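You operate a simulated robot arm through the tools that you are given. There is no shell and no other tool.

You run a simulated robot arm. Do the job below in one go: nothing can be reset, and whatever is moved stays where it is left.

Task
Heat both pots until they steam, then turn the hotplate off.
Fine: both dials on HI; each dial back to 0 once its pot steams, before it boils; the power switch off; the lids stay on the bench.

It is judged by the outcome, as a careful person would: the job done as asked, and still so three seconds after it is handed in. It fails if anything else is knocked over, pushed out of place, dropped, spilled or broken. A push-on lid holds only when it is set on centred and level and pressed home; a screw cap is set on level and turned clockwise until tight.

Robot
A 7-joint arm with a fingered hand, fixed in place. Base frame: the origin is at the foot of the arm, x ahead of it, y to its left, z up; the work surface is at about z = 0.95. Readings come in m, rad, newtons and seconds.
With the tool pointing down near the work surface it reaches from about 0.36 to 0.7 m from the base axis. Its first joint turns from -1.204 to 3.002 rad. Payload 3.2 kg.
The tool frame sits at the grasp point between the pads (the TCP): z along the fingers, y along the line on which they close. The tips reach 0.026 m beyond it. Largest opening 0.088 m; the body of the gripper starts 0.03 m behind the TCP. The gripper is a hand of 5 fingers: y runs from the thumb to the fingers, the wrist lies at [-0.016, -0.108, -0.172] in the tool frame, and closing takes about 1.5 s.
Orientation is told as [roll, pitch, yaw] about the base's x, y, z axes, in that order, counted from this pose: with the fingers straight down and the wrist toward the robot, the tool's x, y and z point along [0, 1, 0], [1, 0, 0] and [0, 0, -1] of the base frame.

Tools
- The arm moves only by the tool jog_arm. Its argument "steps" is a list of rows, each a list of 6 numbers: the shift along the tool's x, y, z in m, then the turn, a rotation vector about the tool's x, y, z in rad. In form: [[dx, dy, dz, ax, ay, az], ...]. A call has 1 to 20 rows; each row is the pose to reach, as a shift and turn from the pose commanded when the call began, along the tool's axes at that moment. "gripper" is the finger opening in m, from 0 to 0.088, set as the call begins (left out, the last holds). Rows are played at 5 a second. More than 0.05 m and 0.15 rad between two rows, or a gripper value outside its range, and nothing of the call is played. A pose out of reach is approached as far as the arm can. The call stops where the force on the tool passes 50 N (or 10 N more than at its start, if that is more) or the arm is blocked; 0.2 s more then pass. The fingers move at their own pace (about 0.072 m/s each) and stop on an object; they squeeze with about 27 N. The grip force told is the motor's: it shows also when the fingers shut on nothing. Time passes only in rows, and 0.2 s behind the last, so rows that repeat a pose let the fingers close. The reply holds the time, the measured pose of the TCP, the force on the tool along the base axes, the opening and the grip force, in the units named above and with some noise, with the torque about the TCP (base axes, N m) and any sound that the robot's microphone picked up, and new pictures: "pictures" is both (left out), scene, wrist or none.
- Cameras (640 x 400 px; columns grow to the right, rows downward): "scene" is fixed at [0.2209, 0.6498, 1.6094]; the picture's right is [-0.94, -0.35, 0.00], its down [-0.22, 0.59, -0.78] and it looks along [0.27, -0.73, -0.63] (base axes); focal length 317 px, centre (320, 200). "wrist" rides on the gripper at [0.067, -0.098, -0.117] in the tool frame; the picture's right is [-0.71, 0.33, -0.62], its down [-0.65, -0.65, 0.39] and it looks along [-0.28, 0.68, 0.68] (tool axes); focal length 234 px, centre (320, 200). There is no depth. A picture from a camera that has moved, and an enlarged one, comes with that camera's place and axes in the base frame and with its lens.
- slide_trunk(by): slides the trunk up (or, below 0, down) by that many m; the arm rides with it, the base frame stays. It gives what a move gives, with no picture.
- grasp_type(shape): the hand has 5 fingers and takes this shape, open, in about a second: jaw (thumb against the fingers, like two jaws); tri (thumb and two fingers); tip (a fingertip pinch); poke (one finger out to press); point (the index stretched); flat (the hand flat); cup (the hand cupped); fist (a fist). The gripper value then closes the fingers along that shape, each until it touches; the sizes above hold for jaw. It gives what a move gives, with no picture.
- zoom(camera, box): a new picture of the part [left, top, right, bottom] of that camera's present view, enlarged. The clock stands still meanwhile.
- job_done(): hands the job in; it is judged then, once.

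Nothing tells you positions but the pictures and the camera data. Unless the task says otherwise, let go and move clear before handing in.

The tools are called after "Call:" as name(argument=value, ...) on one line, values as JSON. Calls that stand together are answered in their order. jog_arm: Moves the arm, as the interface text tells. Its arguments: {"type":"object","properties":{"steps":{"type":"array"},"gripper":{"type":"number"},"pictures":{"type":"string","enum":["both","scene","wrist","none"]}},"required":["steps"]} The other tools are called the same way: slide_trunk (by) slides the trunk up or down; grasp_type (shape) gives the hand a shape; zoom (camera, box) takes an enlarged picture of a part of a camera's view; job_done () hands the job in.

At the start:

```text
time: 0.0
eef_pos: [0.3764, -0.2505, 1.3148]
tcp_rot: [-0.002, 0.0, -0.002]
wrist_force: [0.6, -0.3, -0.3]
torque: [0.0, 0.0, 0.0]
finger_gap: 0.0877
finger_force: 0.1
shape: jaw
trunk travel left (down, up): [-0.775, 0.065]
```

scene: 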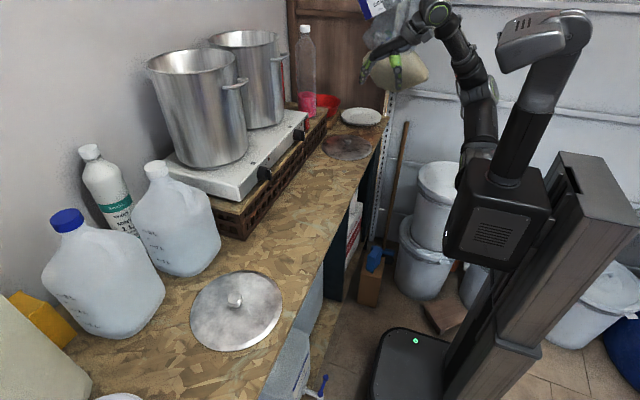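
wrist: 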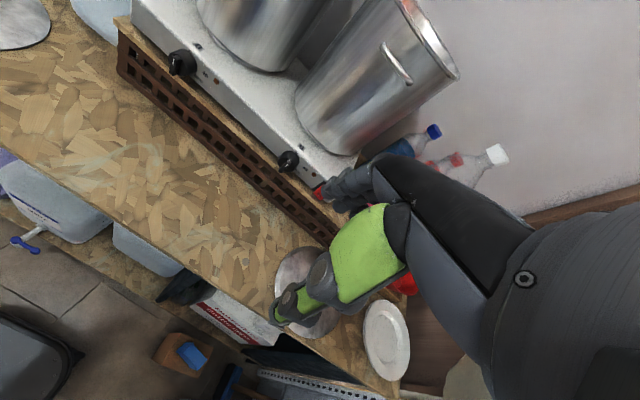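

I see a two-burner hotplate with two pots on a brick stand, with two black dials on its front face toward the robot, and the lids on the bench. First I look closer at the dials and find the power switch.

Call:
zoom(camera="scene", box=[220, 90, 340, 210])

Call:
zoom(camera="wrist", box=[130, 0, 370, 200])

Call:
zoom(camera="scene", box=[140, 20, 340, 240])

```text
3.33 times, centred on (280, 150) of scene
camera zoom: at [0.2209, 0.6498, 1.6094], right [-0.94, -0.35, 0.0], down [-0.22, 0.59, -0.78], along [0.27, -0.73, -0.63], focal length 1056 px, centre (453, 367)
```

zoom: 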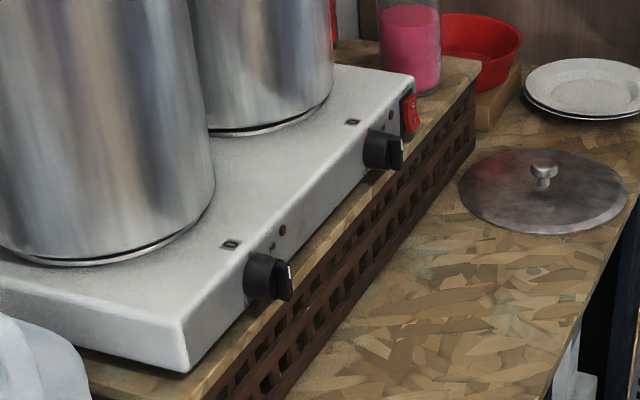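

```text
2.00 times, centred on (250, 100) of wrist
camera zoom: at [0.2801, -0.1855, 1.4309], right [0.33, -0.71, 0.62], down [-0.65, -0.65, -0.39], along [0.68, -0.28, -0.68], focal length 468 px, centre (460, 400)
```

zoom: 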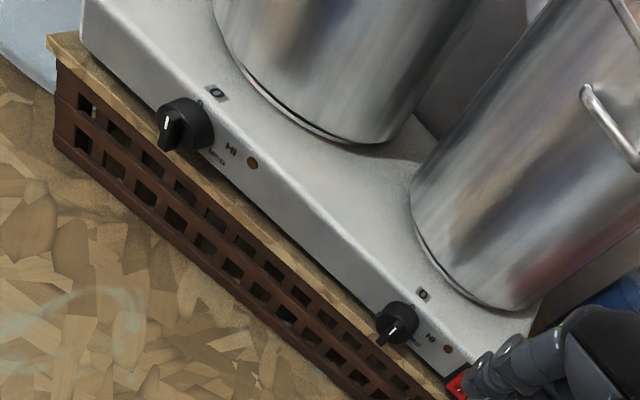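

```text
1.82 times, centred on (240, 130) of scene
camera zoom: at [0.2209, 0.6498, 1.6094], right [-0.94, -0.35, 0.0], down [-0.22, 0.59, -0.78], along [0.27, -0.73, -0.63], focal length 576 px, centre (466, 327)
```

zoom: 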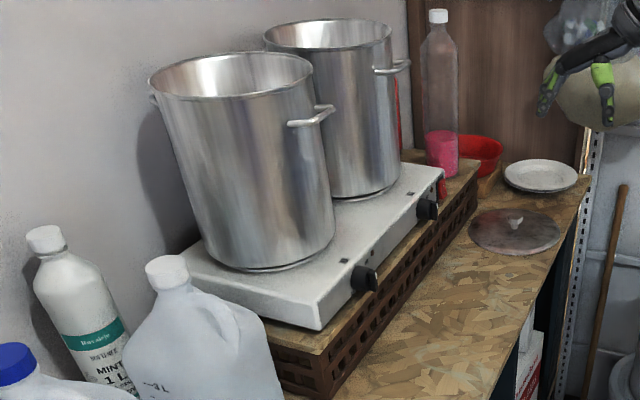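

I place dial 1 (left) at about (0.621, 0.017, 1.113) and dial 2 (right) at about (0.621, -0.221, 1.113), with the red switch near (0.64, -0.34, 1.095). I'll zoom in further to read the markings.

Call:
zoom(camera="scene", box=[248, 155, 288, 185])

Call:
zoom(camera="scene", box=[284, 112, 324, 142])

Call:
zoom(camera="wrist", box=[160, 30, 240, 90])

Call:
zoom(camera="wrist", box=[270, 135, 350, 200])

```text
13.33 times, centred on (268, 170) of scene
camera zoom: at [0.2209, 0.6498, 1.6094], right [-0.94, -0.35, 0.0], down [-0.22, 0.59, -0.78], along [0.27, -0.73, -0.63], focal length 4223 px, centre (1013, 600)
```

zoom: 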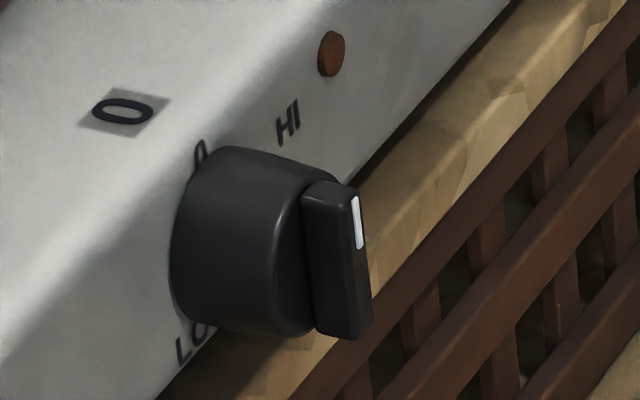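

```text
13.33 times, centred on (304, 127) of scene
camera zoom: at [0.2209, 0.6498, 1.6094], right [-0.94, -0.35, 0.0], down [-0.22, 0.59, -0.78], along [0.27, -0.73, -0.63], focal length 4223 px, centre (533, 1173)
```

zoom: 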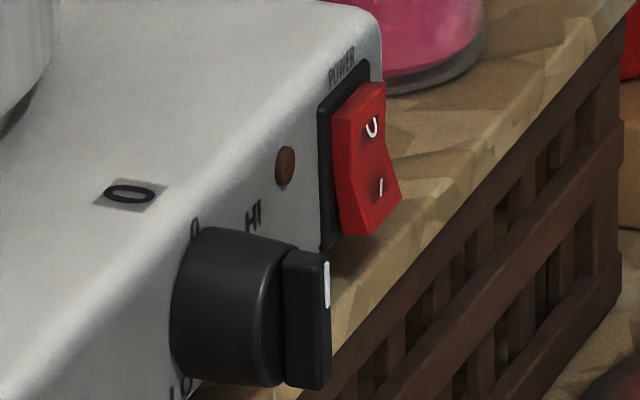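

```text
6.67 times, centred on (200, 60) of wrist
camera zoom: at [0.2801, -0.1855, 1.4309], right [0.33, -0.71, 0.62], down [-0.65, -0.65, -0.39], along [0.68, -0.28, -0.68], focal length 1561 px, centre (1120, 1133)
```

zoom: 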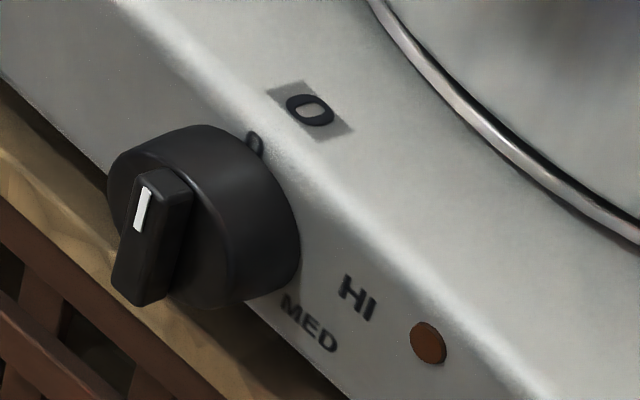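

```text
6.15 times, centred on (310, 168) of wrist
camera zoom: at [0.2801, -0.1855, 1.4309], right [0.33, -0.71, 0.62], down [-0.65, -0.65, -0.39], along [0.68, -0.28, -0.68], focal length 1441 px, centre (382, 400)
```

zoom: 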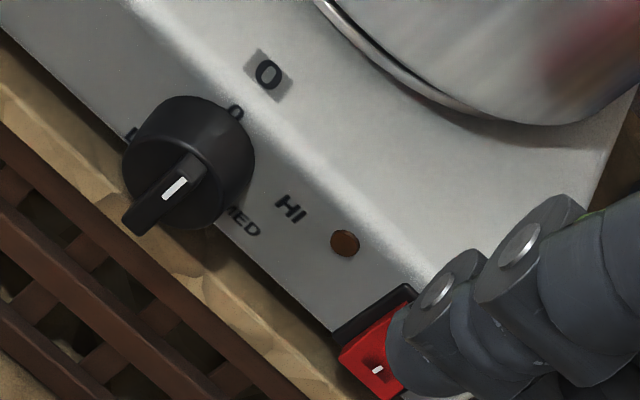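

The dials read 0 at the top, HI on the right about 80–90° clockwise, then MED and LO. The rocker has O on top (pressed in, so off) and I at the bottom. I'll reorient the hand in free space so the fingers point forward at the hotplate with the wrist to the left, and see how the arm copes.

Call:
jog_arm(steps=[[0.0125, 0.00275, 0.0072, -0.0756, 0.0756, 0.0756], [0.025, 0.0055, 0.0144, -0.1511, 0.1511, 0.1511], [0.0375, 0.00825, 0.0216, -0.2267, 0.2267, 0.2267], [0.05, 0.011, 0.0288, -0.3023, 0.3023, 0.3023], [0.0625, 0.01375, 0.0359, -0.3779, 0.3779, 0.3779], [0.075, 0.0165, 0.0431, -0.4534, 0.4534, 0.4534], [0.0875, 0.01925, 0.0503, -0.529, 0.529, 0.529], [0.1, 0.022, 0.0575, -0.6046, 0.6046, 0.6046], [0.1125, 0.02475, 0.0647, -0.6802, 0.6802, 0.6802], [0.125, 0.0275, 0.0719, -0.7557, 0.7557, 0.7557], [0.1375, 0.03025, 0.0791, -0.8313, 0.8313, 0.8313], [0.15, 0.033, 0.0863, -0.9069, 0.9069, 0.9069], [0.1625, 0.03575, 0.0934, -0.9825, 0.9825, 0.9825], [0.175, 0.0385, 0.1006, -1.058, 1.058, 1.058], [0.1875, 0.04125, 0.1078, -1.1336, 1.1336, 1.1336], [0.2, 0.044, 0.115, -1.2092, 1.2092, 1.2092], [0.2, 0.044, 0.115, -1.2092, 1.2092, 1.2092]])

```text
time: 3.6
eef_pos: [0.4985, -0.1491, 1.2652]
tcp_rot: [1.57, 0.001, -1.57]
wrist_force: [-0.5, 0.1, -0.5]
torque: [-0.03, 0.01, -0.01]
finger_gap: 0.0879
finger_force: 0.1
shape: jaw
out of reach, approached as far as the arm can: row 8, 9, 10, 11, 12, 13, 14, 15, 16, 17
trunk travel left (down, up): [-0.775, 0.065]
camera wrist: at [0.3829, -0.0533, 1.3319], right [-0.63, -0.33, -0.71], down [0.39, 0.65, -0.65], along [0.68, -0.68, -0.28], focal length 234 px, centre (320, 200)
```

scene: 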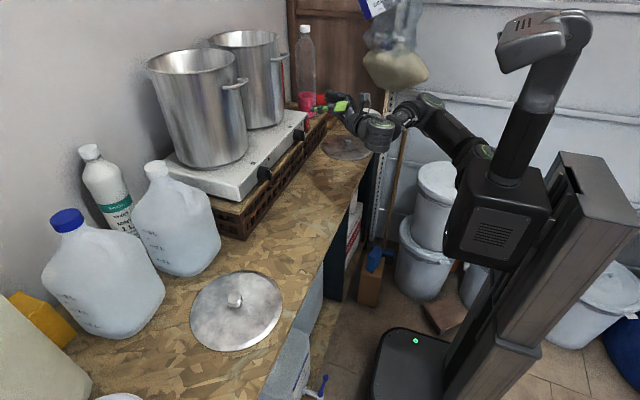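
wrist: 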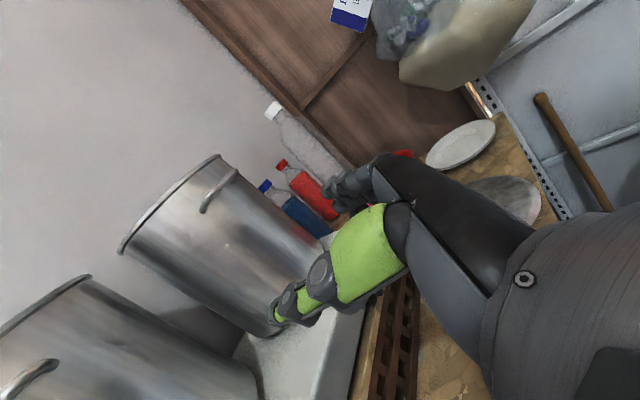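

The fingers now point forward, but the commanded spot was too close to the base, so the arm stopped short of it. I'll send a null move to learn which pose counts as commanded.

Call:
jog_arm(steps=[[0, 0, 0.0, 0, 0, 0]], pictures="none")

Call:
zoom(camera="scene", box=[250, 80, 410, 180])

```text
time: 4.0
eef_pos: [0.4999, -0.1488, 1.2659]
tcp_rot: [1.566, -0.001, -1.57]
wrist_force: [0.1, 0.5, 0.4]
torque: [-0.01, 0.0, 0.02]
finger_gap: 0.0879
finger_force: 0.0
shape: jaw
trunk travel left (down, up): [-0.775, 0.065]
```

```text
4.00 times, centred on (330, 130) of scene
camera zoom: at [0.2209, 0.6498, 1.6094], right [-0.94, -0.35, 0.0], down [-0.22, 0.59, -0.78], along [0.27, -0.73, -0.63], focal length 1267 px, centre (280, 480)
```

zoom: 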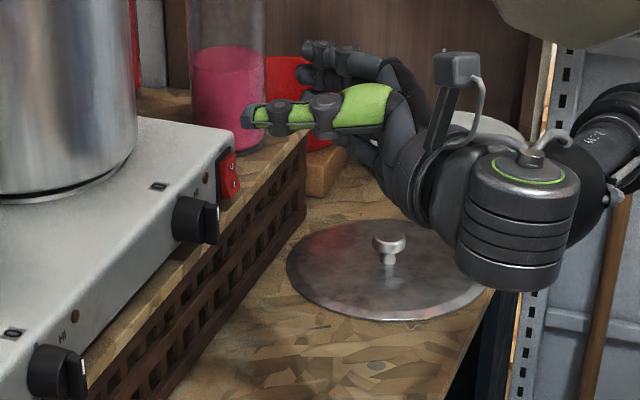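

The commanded pose follows the reached one, which is handy. I'll shape the hand to poke, to press the power rocker first while both dials are on 0, and see where the fingertip sits.

Call:
grasp_type(shape="poke")

Call:
zoom(camera="scene", box=[250, 80, 410, 180])

Call:
zoom(camera="wrist", box=[0, 0, 640, 400])

```text
time: 4.9
eef_pos: [0.5002, -0.1494, 1.2658]
tcp_rot: [1.567, -0.001, -1.569]
wrist_force: [-0.4, -0.3, -0.3]
torque: [0.0, 0.02, 0.02]
finger_gap: 0.0002
finger_force: 0.1
shape: poke
trunk travel left (down, up): [-0.775, 0.065]
```

```text
4.00 times, centred on (330, 130) of scene
camera zoom: at [0.2209, 0.6498, 1.6094], right [-0.94, -0.35, 0.0], down [-0.22, 0.59, -0.78], along [0.27, -0.73, -0.63], focal length 1267 px, centre (280, 480)
```

zoom: 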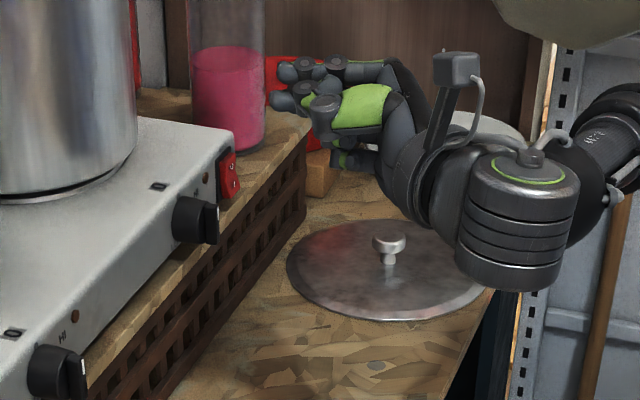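

```text
1.00 times, centred on (320, 200) of wrist (not enlarged: the box is as wide or as high as the picture)
camera zoom: at [0.3831, -0.0528, 1.3316], right [-0.63, -0.33, -0.7], down [0.38, 0.65, -0.65], along [0.68, -0.68, -0.28], focal length 234 px, centre (320, 200)
```

zoom: 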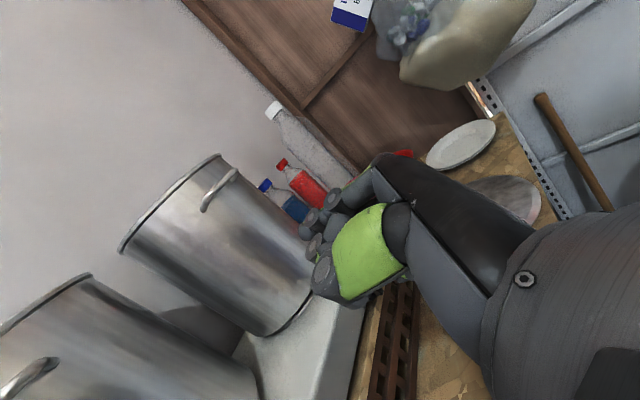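

Call:
zoom(camera="scene", box=[312, 88, 360, 128])

Call:
zoom(camera="wrist", box=[270, 140, 420, 320])

```text
10.00 times, centred on (336, 108) of scene
camera zoom: at [0.2209, 0.6498, 1.6094], right [-0.94, -0.35, 0.0], down [-0.22, 0.59, -0.78], along [0.27, -0.73, -0.63], focal length 3167 px, centre (160, 1120)
```

zoom: 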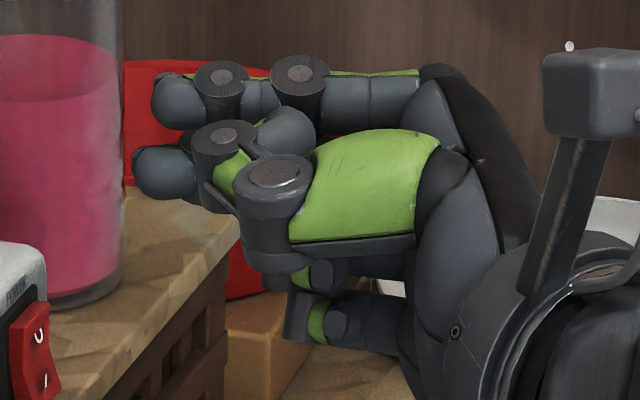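

```text
2.22 times, centred on (345, 230) of wrist
camera zoom: at [0.3831, -0.0528, 1.3316], right [-0.63, -0.33, -0.7], down [0.38, 0.65, -0.65], along [0.68, -0.68, -0.28], focal length 520 px, centre (264, 133)
```

zoom: 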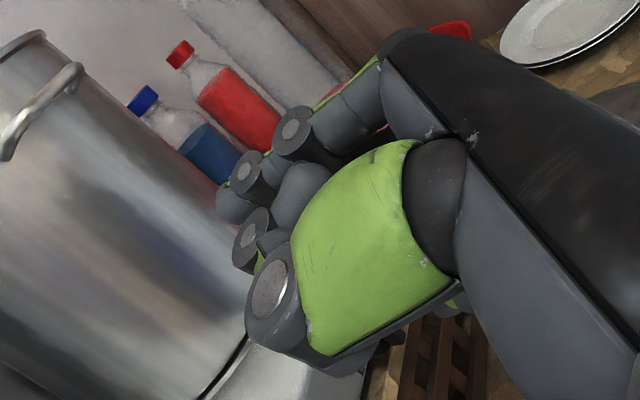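

Call:
grasp_type(shape="point")

Call:
zoom(camera="scene", box=[290, 80, 386, 140])

Call:
zoom(camera="wrist", box=[200, 60, 440, 320])

```text
time: 5.8
eef_pos: [0.4996, -0.1484, 1.2647]
tcp_rot: [1.567, 0.002, -1.569]
wrist_force: [0.4, 0.2, -1.1]
torque: [0.01, 0.03, 0.01]
finger_gap: 0.0001
finger_force: 0.0
shape: point
trunk travel left (down, up): [-0.775, 0.065]
```

```text
6.67 times, centred on (338, 110) of scene
camera zoom: at [0.2209, 0.6498, 1.6094], right [-0.94, -0.35, 0.0], down [-0.22, 0.59, -0.78], along [0.27, -0.73, -0.63], focal length 2111 px, centre (200, 800)
```

zoom: 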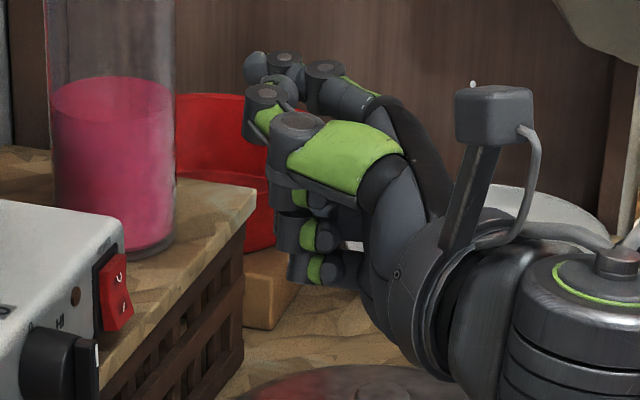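

```text
1.54 times, centred on (320, 190) of wrist
camera zoom: at [0.3831, -0.0528, 1.3316], right [-0.63, -0.33, -0.7], down [0.38, 0.65, -0.65], along [0.68, -0.68, -0.28], focal length 360 px, centre (320, 215)
```

zoom: 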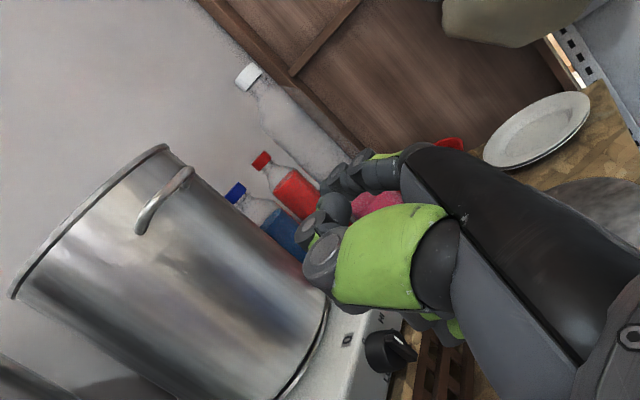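

Call:
grasp_type(shape="tip")

Call:
zoom(camera="scene", box=[290, 80, 386, 140])

Call:
zoom(camera="wrist", box=[200, 60, 440, 320])

```text
time: 6.7
eef_pos: [0.4999, -0.1491, 1.2653]
tcp_rot: [1.568, 0.0, -1.568]
wrist_force: [0.5, 0.9, 0.9]
torque: [-0.02, 0.0, -0.01]
finger_gap: 0.0879
finger_force: 0.1
shape: tip
trunk travel left (down, up): [-0.775, 0.065]
```

```text
6.67 times, centred on (338, 110) of scene
camera zoom: at [0.2209, 0.6498, 1.6094], right [-0.94, -0.35, 0.0], down [-0.22, 0.59, -0.78], along [0.27, -0.73, -0.63], focal length 2111 px, centre (200, 800)
```

zoom: 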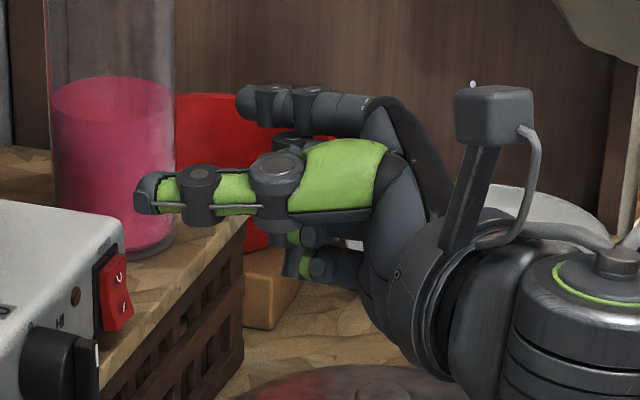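

```text
1.54 times, centred on (320, 190) of wrist
camera zoom: at [0.3831, -0.0528, 1.3316], right [-0.63, -0.33, -0.7], down [0.38, 0.65, -0.65], along [0.68, -0.68, -0.28], focal length 360 px, centre (320, 215)
```

zoom: 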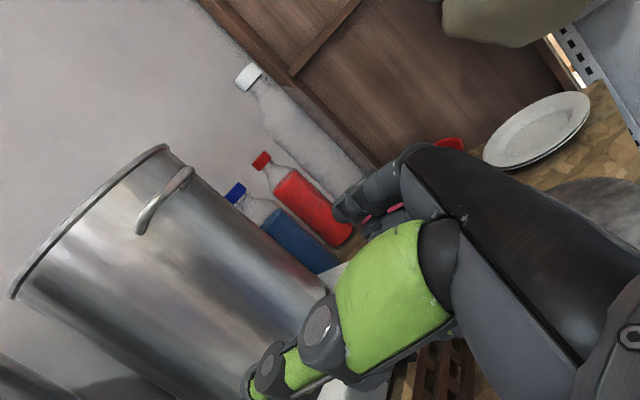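

Call:
jog_arm(steps=[[0, 0, 0, 0, 0, 0], [0, 0, 0, 0, 0, 0], [0, 0, 0, 0, 0, 0], [0, 0, 0, 0, 0, 0], [0, 0, 0, 0, 0, 0], [0, 0, 0, 0, 0, 0], [0, 0, 0, 0, 0, 0]], gripper=0, pictures="none")

Call:
zoom(camera="scene", box=[290, 80, 386, 140])

Call:
zoom(camera="wrist", box=[240, 120, 400, 300])

```text
time: 8.3
eef_pos: [0.4998, -0.1485, 1.2645]
tcp_rot: [1.567, 0.001, -1.569]
wrist_force: [-0.1, 0.3, 0.2]
torque: [0.02, 0.05, 0.02]
finger_gap: 0.0
finger_force: 26.7
shape: tip
trunk travel left (down, up): [-0.775, 0.065]
```

```text
6.67 times, centred on (338, 110) of scene
camera zoom: at [0.2209, 0.6498, 1.6094], right [-0.94, -0.35, 0.0], down [-0.22, 0.59, -0.78], along [0.27, -0.73, -0.63], focal length 2111 px, centre (200, 800)
```

zoom: 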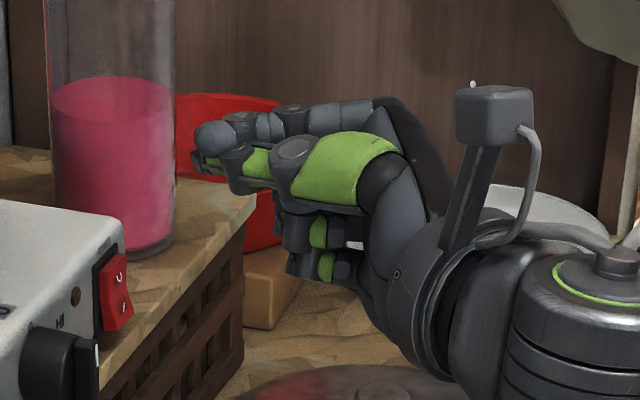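

```text
2.22 times, centred on (320, 210) of wrist
camera zoom: at [0.3831, -0.0528, 1.3316], right [-0.63, -0.33, -0.7], down [0.38, 0.65, -0.65], along [0.68, -0.68, -0.28], focal length 520 px, centre (320, 178)
```

zoom: 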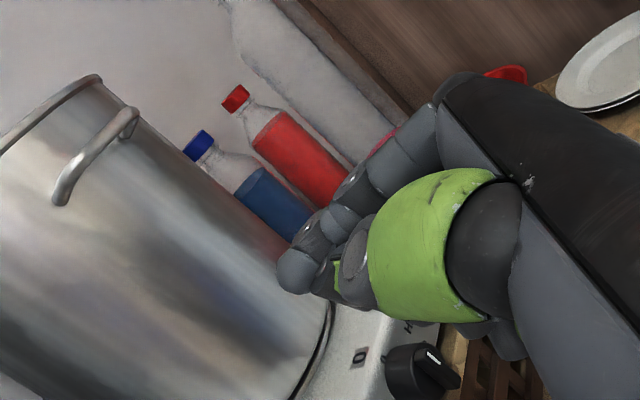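

The tip shape (index and thumb pinch) works both for poking when closed and for gripping the dial bar. I put the rocker's centre near (0.625, -0.315, 1.112), so I'll move to a standoff in front of its lower (I) half and check alignment.

Call:
jog_arm(steps=[[-0.024, 0.025, 0, 0, 0, 0], [-0.049, 0.05, 0, 0, 0, 0], [-0.073, 0.075, 0, 0, 0, 0], [-0.098, 0.1, 0, 0, 0, 0], [-0.122, 0.126, 0, 0, 0, 0], [-0.147, 0.151, 0.01, 0, 0, 0], [-0.171, 0.176, 0.03, 0, 0, 0], [-0.171, 0.176, 0.05, 0, 0, 0], [-0.171, 0.176, 0.05, 0, 0, 0]])

Call:
zoom(camera="scene", box=[290, 100, 338, 140])

Call:
zoom(camera="wrist", box=[240, 120, 400, 300])

```text
time: 10.3
eef_pos: [0.5292, -0.3379, 1.2102]
tcp_rot: [1.498, 0.03, -1.57]
wrist_force: [-1.0, 0.6, -0.1]
torque: [0.04, 0.02, 0.04]
finger_gap: 0.0002
finger_force: 27.1
shape: tip
out of reach, approached as far as the arm can: row 1, 2, 3, 4, 5, 6, 7, 8, 9
trunk travel left (down, up): [-0.775, 0.065]
camera wrist: at [0.4184, -0.2447, 1.2887], right [-0.67, -0.31, -0.67], down [0.34, 0.67, -0.66], along [0.66, -0.67, -0.35], focal length 234 px, centre (320, 200)
```

scene: 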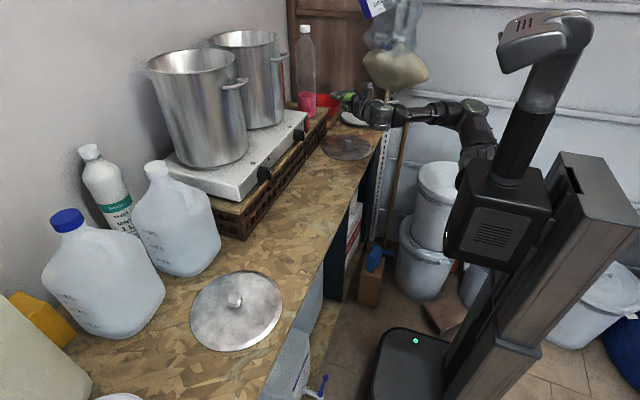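
wrist: 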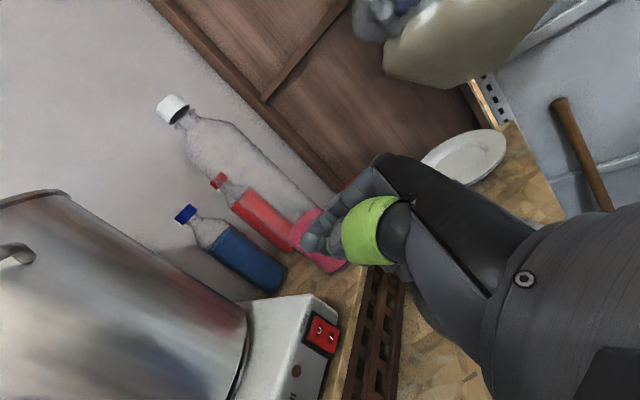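

```text
10.00 times, centred on (314, 120) of scene
camera zoom: at [0.2209, 0.6498, 1.6094], right [-0.94, -0.35, 0.0], down [-0.22, 0.59, -0.78], along [0.27, -0.73, -0.63], focal length 3167 px, centre (380, 1000)
```

zoom: 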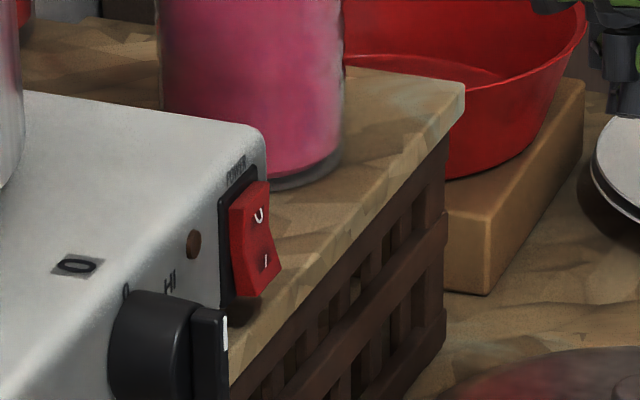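

```text
2.22 times, centred on (320, 210) of wrist
camera zoom: at [0.4184, -0.2447, 1.2887], right [-0.67, -0.31, -0.67], down [0.34, 0.67, -0.66], along [0.66, -0.67, -0.35], focal length 520 px, centre (320, 178)
```

zoom: 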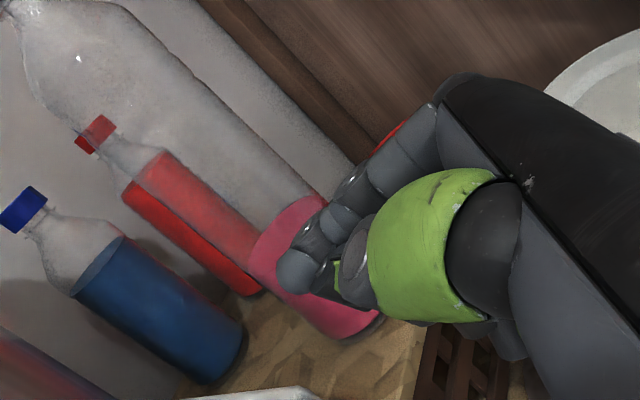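

The arm bottomed out at z ≈ 1.21 in this pose; the trunk sits too high for it. I'll lower the trunk by 0.15 so the dial height falls inside its range.

Call:
slide_trunk(by=-0.15)

```text
time: 12.1
eef_pos: [0.5302, -0.3382, 1.0618]
tcp_rot: [1.497, 0.029, -1.57]
wrist_force: [-0.2, 0.0, 0.1]
torque: [-0.01, -0.01, 0.0]
finger_gap: 0.0002
finger_force: 27.1
shape: tip
trunk travel left (down, up): [-0.625, 0.215]
```

Call:
jog_arm(steps=[[0.016, -0.006, 0.005, 0, 0.036, -0.015], [0.033, -0.013, 0.012, 0, 0.072, -0.03], [0.033, -0.013, 0.022, 0, 0.072, -0.03], [0.033, -0.013, 0.022, 0, 0.072, -0.03]])

Call:
zoom(camera="scene", box=[284, 100, 348, 140])

Call:
zoom(camera="wrist", box=[240, 120, 400, 300])

```text
time: 13.1
eef_pos: [0.5539, -0.3278, 1.1014]
tcp_rot: [1.564, 0.003, -1.566]
wrist_force: [0.1, -0.1, 0.1]
torque: [-0.01, 0.01, 0.02]
finger_gap: 0.0
finger_force: 27.4
shape: tip
out of reach, approached as far as the arm can: row 2, 3, 4
trunk travel left (down, up): [-0.625, 0.215]
camera wrist: at [0.4376, -0.2328, 1.1692], right [-0.63, -0.33, -0.7], down [0.38, 0.66, -0.65], along [0.68, -0.68, -0.29], focal length 234 px, centre (320, 200)
```

scene: 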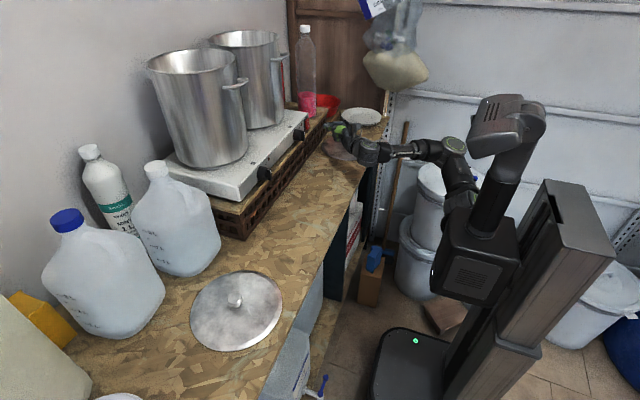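
wrist: 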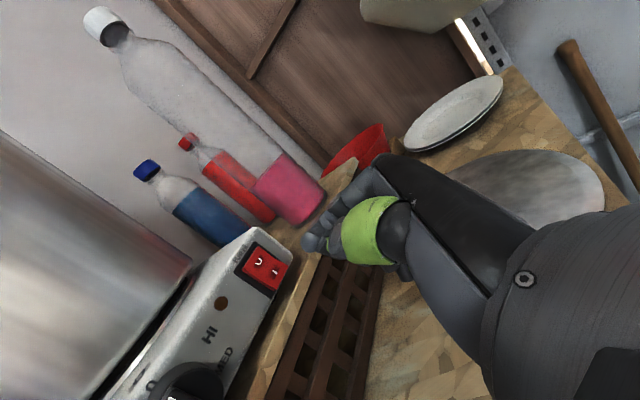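

```text
10.00 times, centred on (316, 120) of scene
camera zoom: at [0.2209, 0.6498, 1.6094], right [-0.94, -0.35, 0.0], down [-0.22, 0.59, -0.78], along [0.27, -0.73, -0.63], focal length 3167 px, centre (360, 1000)
```

zoom: 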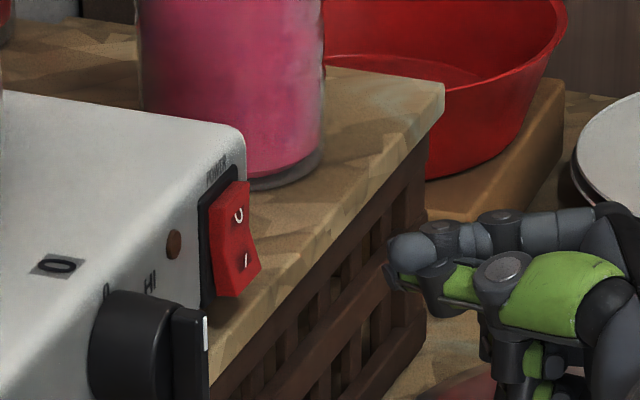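

```text
2.22 times, centred on (320, 210) of wrist
camera zoom: at [0.4376, -0.2328, 1.1692], right [-0.63, -0.33, -0.7], down [0.38, 0.66, -0.65], along [0.68, -0.68, -0.29], focal length 520 px, centre (320, 178)
```

zoom: 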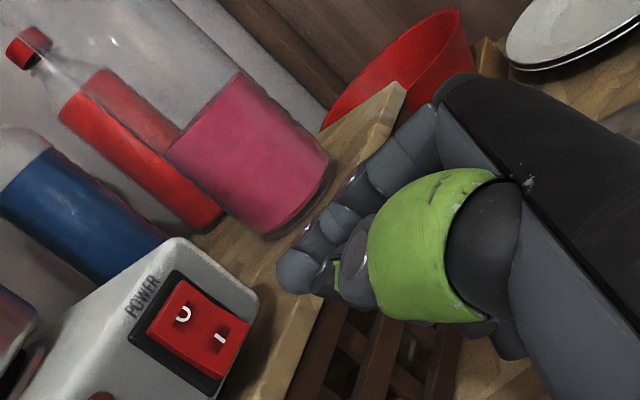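

The wrist camera now sees the rocker clearly: I-half near (0.622, -0.316, 1.100), my pinch tip about (0.57, -0.317, 1.110). The arm is near a limit here, so I'll lower the trunk another 0.1 and raise the hand back with the arm.

Call:
slide_trunk(by=-0.1)

Call:
jog_arm(steps=[[0.03, 0, 0, 0, 0, 0], [0.06, 0, 0, 0, 0, 0], [0.087, 0, 0, 0, 0, 0], [0.087, 0, 0, 0, 0, 0]])

```text
time: 14.4
eef_pos: [0.5527, -0.3277, 1.0083]
tcp_rot: [1.575, -0.005, -1.566]
wrist_force: [12.6, -7.6, 33.6]
torque: [-0.98, 1.07, 0.67]
finger_gap: 0.0
finger_force: 27.2
shape: tip
trunk travel left (down, up): [-0.525, 0.315]
```

```text
time: 15.4
eef_pos: [0.5554, -0.3286, 1.0874]
tcp_rot: [1.561, 0.005, -1.568]
wrist_force: [-0.7, -0.9, 1.3]
torque: [-0.02, -0.03, 0.0]
finger_gap: 0.0001
finger_force: 27.1
shape: tip
trunk travel left (down, up): [-0.525, 0.315]
camera wrist: at [0.439, -0.233, 1.1557], right [-0.63, -0.33, -0.7], down [0.38, 0.66, -0.65], along [0.68, -0.68, -0.29], focal length 234 px, centre (320, 200)
```

scene: 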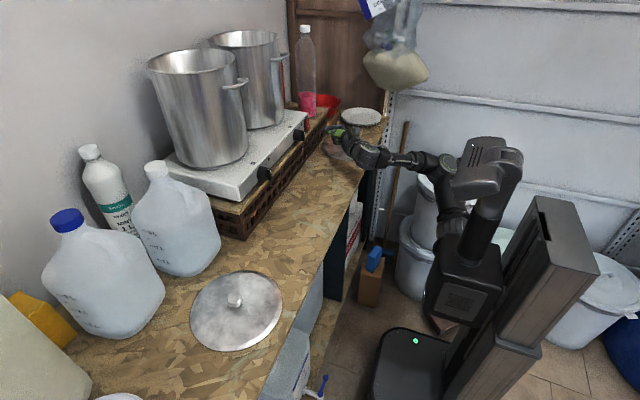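
wrist: 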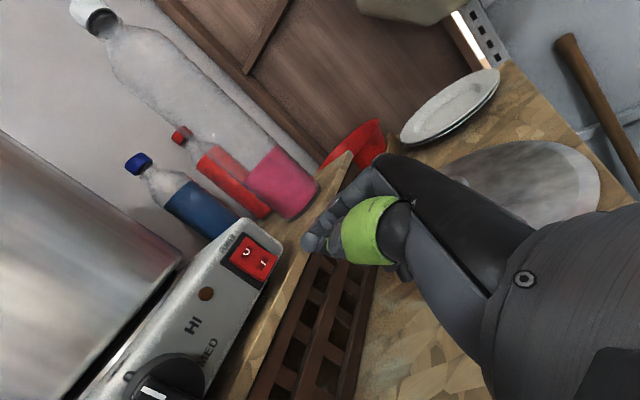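

A force blip during the trunk slide suggests the hand's underside briefly touched the bench or lid; I'm back up now. I'll check the second lid hasn't shifted.

Call:
zoom(camera="scene", box=[290, 80, 418, 180])

Call:
zoom(camera="wrist", box=[200, 200, 340, 300])

```text
4.00 times, centred on (354, 130) of scene
camera zoom: at [0.2209, 0.6498, 1.6094], right [-0.94, -0.35, 0.0], down [-0.22, 0.59, -0.78], along [0.27, -0.73, -0.63], focal length 1267 px, centre (184, 480)
```

zoom: 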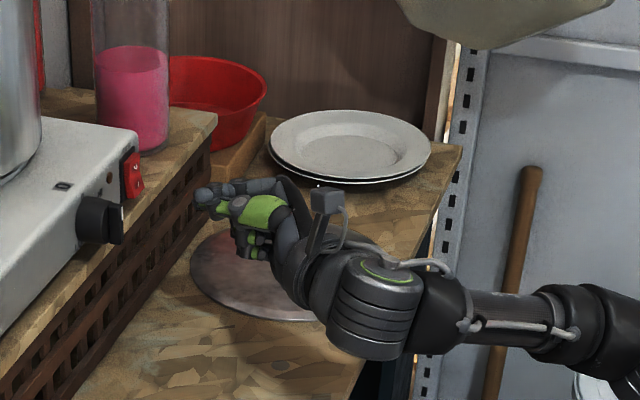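

```text
4.00 times, centred on (270, 250) of wrist
camera zoom: at [0.439, -0.233, 1.1557], right [-0.63, -0.33, -0.7], down [0.38, 0.66, -0.65], along [0.68, -0.68, -0.29], focal length 937 px, centre (520, 0)
```

zoom: 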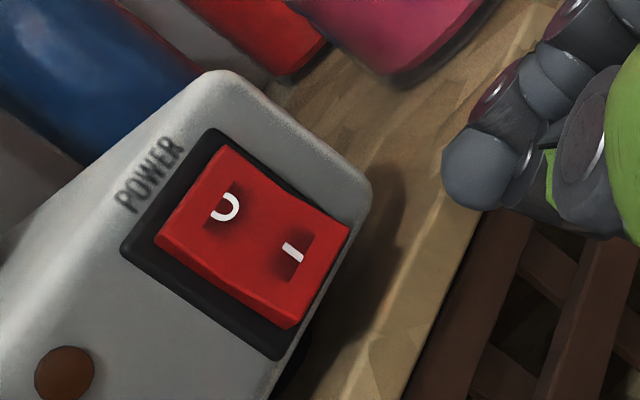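

The lid is where it was. The pinch tip is level with the rocker's lower half, so I'll press forward in small steps.

Call:
jog_arm(steps=[[0, 0, 0.015, 0, 0, 0], [0, 0, 0.03, 0, 0, 0], [0, 0, 0.038, 0, 0, 0], [0, 0, 0.043, 0, 0, 0], [0, 0, 0.047, 0, 0, 0], [0, 0, 0.051, 0, 0, 0]])

Call:
zoom(camera="scene", box=[284, 100, 348, 140])

Call:
zoom(camera="wrist", box=[240, 170, 400, 270])

```text
time: 16.8
eef_pos: [0.607, -0.328, 1.089]
tcp_rot: [1.564, 0.002, -1.567]
wrist_force: [-0.5, 0.1, -1.2]
torque: [-0.01, -0.03, 0.0]
finger_gap: 0.0003
finger_force: 27.1
shape: tip
trunk travel left (down, up): [-0.525, 0.315]
heard: click
camera wrist: at [0.4894, -0.2329, 1.1557], right [-0.63, -0.33, -0.7], down [0.38, 0.66, -0.65], along [0.68, -0.68, -0.29], focal length 234 px, centre (320, 200)
```

scene: 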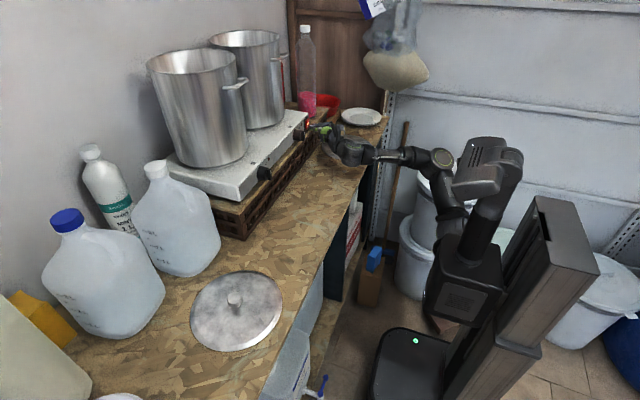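
wrist: 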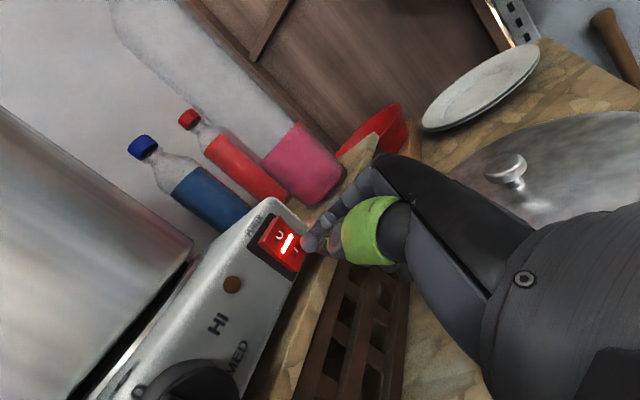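

```text
10.00 times, centred on (316, 120) of scene
camera zoom: at [0.2209, 0.6498, 1.6094], right [-0.94, -0.35, 0.0], down [-0.22, 0.59, -0.78], along [0.27, -0.73, -0.63], focal length 3167 px, centre (360, 1000)
```

zoom: 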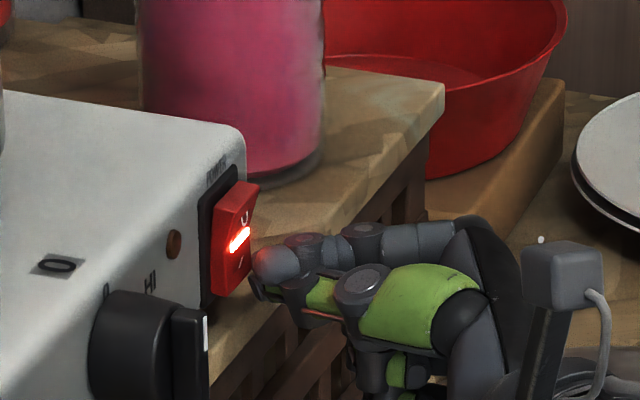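

```text
4.00 times, centred on (320, 220) of wrist
camera zoom: at [0.4894, -0.2329, 1.1557], right [-0.63, -0.33, -0.7], down [0.38, 0.66, -0.65], along [0.68, -0.68, -0.29], focal length 937 px, centre (320, 120)
```

zoom: 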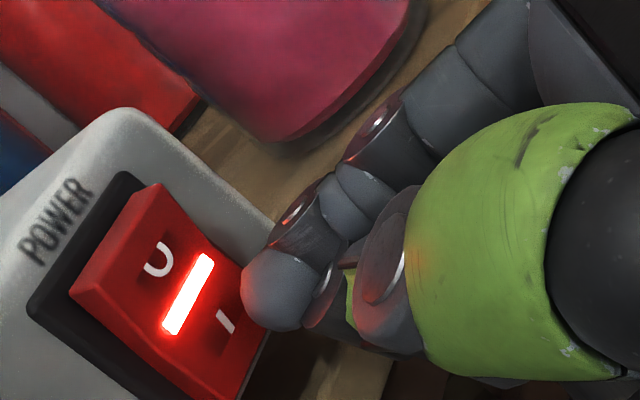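

Click heard and the rocker is lit: power is on, with both dials still at 0. Now I'll back off and line up in front of dial 2, then test how far the wrist can roll clockwise in free air.

Call:
jog_arm(steps=[[0, 0, -0.03, 0, 0, 0], [0, 0, -0.06, 0, 0, 0], [0.005, -0.02, -0.085, 0, 0, 0], [0.01, -0.045, -0.085, 0, 0, 0], [0.016, -0.07, -0.085, 0, 0, 0], [0.016, -0.097, -0.085, 0, 0, 0], [0.016, -0.097, -0.085, 0, 0, 0]], gripper=0.05)

Call:
zoom(camera="scene", box=[270, 100, 350, 150])

Call:
zoom(camera="wrist", box=[200, 170, 360, 270])

```text
time: 18.4
eef_pos: [0.52, -0.2314, 1.1049]
tcp_rot: [1.563, 0.002, -1.566]
wrist_force: [0.5, -0.3, -0.6]
torque: [-0.01, 0.01, 0.0]
finger_gap: 0.0496
finger_force: 0.1
shape: tip
trunk travel left (down, up): [-0.525, 0.315]
camera wrist: at [0.4046, -0.1363, 1.1727], right [-0.63, -0.33, -0.7], down [0.38, 0.66, -0.65], along [0.68, -0.68, -0.29], focal length 234 px, centre (320, 200)
```

scene: 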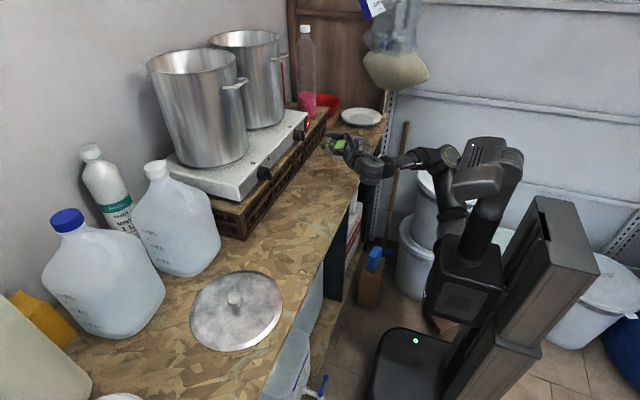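
wrist: 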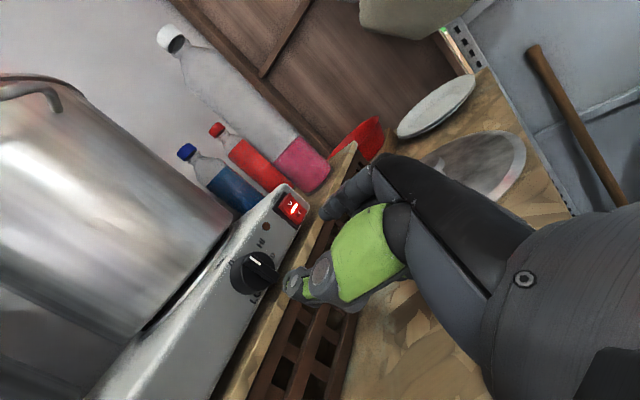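

```text
8.00 times, centred on (310, 125) of scene
camera zoom: at [0.2209, 0.6498, 1.6094], right [-0.94, -0.35, 0.0], down [-0.22, 0.59, -0.78], along [0.27, -0.73, -0.63], focal length 2534 px, centre (400, 800)
```

zoom: 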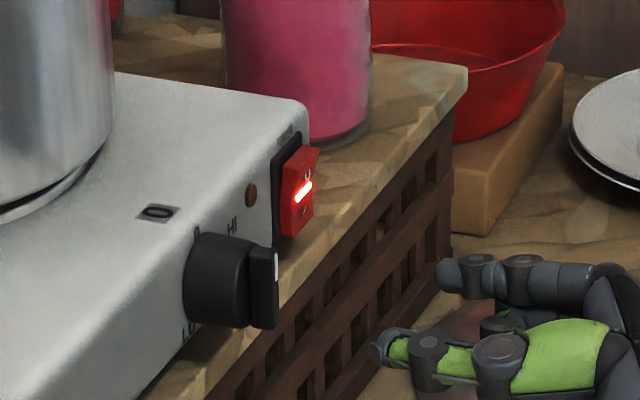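

```text
4.00 times, centred on (280, 220) of wrist
camera zoom: at [0.4046, -0.1363, 1.1727], right [-0.63, -0.33, -0.7], down [0.38, 0.66, -0.65], along [0.68, -0.68, -0.29], focal length 937 px, centre (480, 120)
```

zoom: 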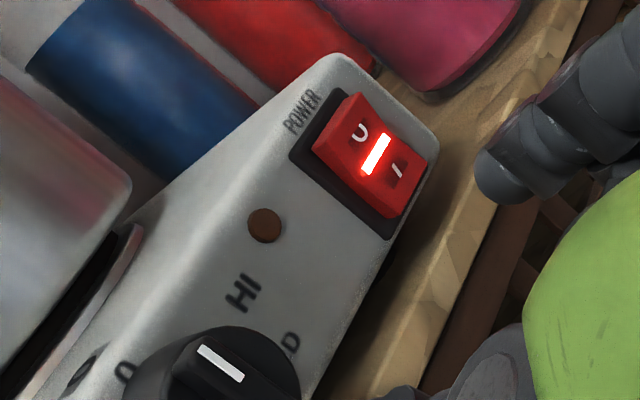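

Call:
zoom(camera="wrist", box=[200, 220, 312, 310])

Call:
zoom(camera="scene", box=[288, 120, 352, 160])

```text
4.44 times, centred on (256, 265) of wrist
camera zoom: at [0.4046, -0.1363, 1.1727], right [-0.63, -0.33, -0.7], down [0.38, 0.66, -0.65], along [0.68, -0.68, -0.29], focal length 1041 px, centre (604, -89)
```

zoom: 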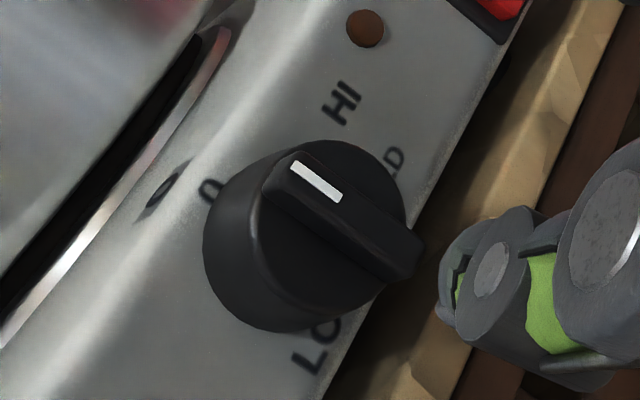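

```text
10.00 times, centred on (320, 140) of scene
camera zoom: at [0.2209, 0.6498, 1.6094], right [-0.94, -0.35, 0.0], down [-0.22, 0.59, -0.78], along [0.27, -0.73, -0.63], focal length 3167 px, centre (320, 800)
```

zoom: 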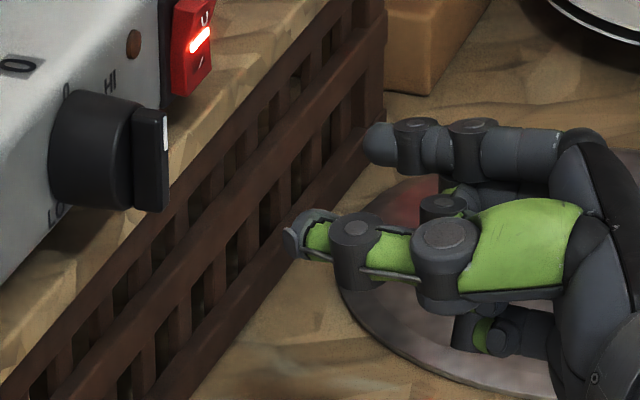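

HI sits about 80° clockwise from 0 (MED ≈ 140°, LO ≈ 200°). I'll try the 80° clockwise roll here in free air, 6 cm short of the dial, to confirm the arm can do it.

Call:
jog_arm(steps=[[-0.0008, -0.0007, 0, 0, 0, 0.1164], [-0.0015, -0.0016, 0, 0, 0, 0.2328], [-0.002, -0.0025, 0, 0, 0, 0.3492], [-0.0025, -0.0034, 0, 0, 0, 0.4656], [-0.0029, -0.0045, 0, 0, 0, 0.582], [-0.0031, -0.0055, 0, 0, 0, 0.6984], [-0.0032, -0.0066, 0, 0, 0, 0.8148], [-0.0032, -0.0076, 0, 0, 0, 0.9312], [-0.0031, -0.0087, 0, 0, 0, 1.0476], [-0.0028, -0.0097, 0, 0, 0, 1.164], [-0.0024, -0.0107, 0, 0, 0, 1.2804], [-0.0019, -0.0117, 0, 0, 0, 1.3968], [-0.0019, -0.0117, 0, 0, 0, 1.3968]])

Call:
zoom(camera="scene", box=[280, 90, 408, 170])

```text
time: 21.2
eef_pos: [0.589, -0.2892, 1.1885]
tcp_rot: [1.513, 1.399, -1.621]
wrist_force: [-0.3, 0.1, -0.3]
torque: [0.01, 0.01, -0.01]
finger_gap: 0.0499
finger_force: 0.1
shape: tip
out of reach, approached as far as the arm can: row 7, 8, 9, 10, 11, 12, 13
trunk travel left (down, up): [-0.525, 0.315]
camera wrist: at [0.4732, -0.34, 1.2965], right [-0.63, 0.64, -0.44], down [0.39, 0.75, 0.53], along [0.67, 0.16, -0.72], focal length 234 px, centre (320, 200)
```

scene: 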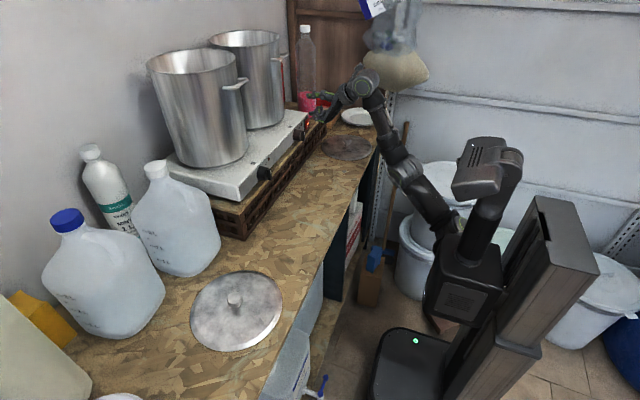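
wrist: 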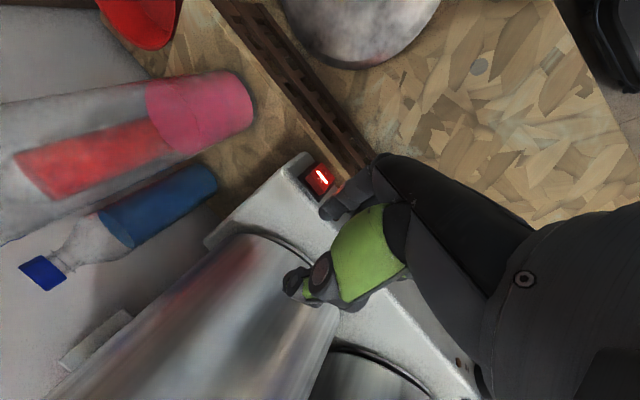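

```text
5.00 times, centred on (344, 130) of scene
camera zoom: at [0.2209, 0.6498, 1.6094], right [-0.94, -0.35, 0.0], down [-0.22, 0.59, -0.78], along [0.27, -0.73, -0.63], focal length 1584 px, centre (200, 550)
```

zoom: 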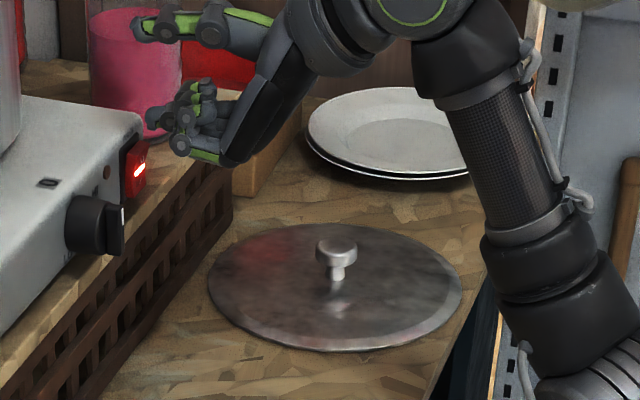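

The arm can't keep the position past ~40° of roll this close in; it drifted forward and up but touched nothing. I'll bring the hand back to the neutral roll pose and rethink the trunk height.

Call:
jog_arm(steps=[[-0.003, 0.003, -0.008, 0, 0, -0.1], [-0.008, 0.008, -0.02, 0, 0, -0.2], [-0.014, 0.014, -0.032, 0, 0, -0.31], [-0.02, 0.02, -0.044, 0, 0, -0.42], [-0.028, 0.028, -0.055, 0, 0, -0.53], [-0.036, 0.036, -0.066, 0, 0, -0.64], [-0.044, 0.044, -0.069, 0, 0, -0.75], [-0.052, 0.052, -0.069, 0, 0, -0.86], [-0.058, 0.058, -0.069, 0, 0, -0.97], [-0.063, 0.063, -0.069, 0, 0, -1.08], [-0.067, 0.067, -0.069, 0, 0, -1.19], [-0.07, 0.07, -0.069, 0, 0, -1.3], [-0.0713, 0.0724, -0.069, 0, 0, -1.3968], [-0.0713, 0.0724, -0.069, 0, 0, -1.3968]], pictures="scene")

```text
time: 24.2
eef_pos: [0.5182, -0.2307, 1.1041]
tcp_rot: [1.561, 0.0, -1.567]
wrist_force: [0.0, 1.1, -0.8]
torque: [0.03, 0.01, 0.0]
finger_gap: 0.0496
finger_force: 0.0
shape: tip
trunk travel left (down, up): [-0.525, 0.315]
```

scene: 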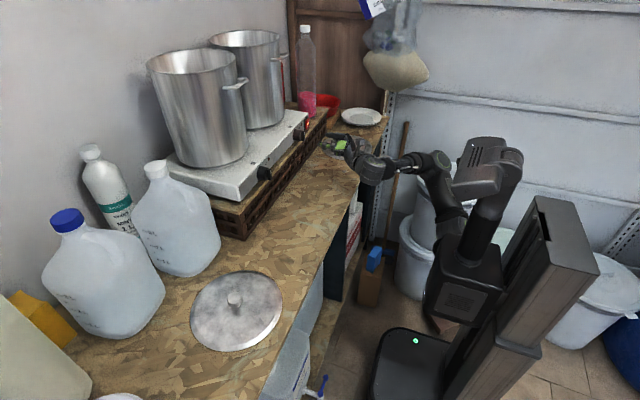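

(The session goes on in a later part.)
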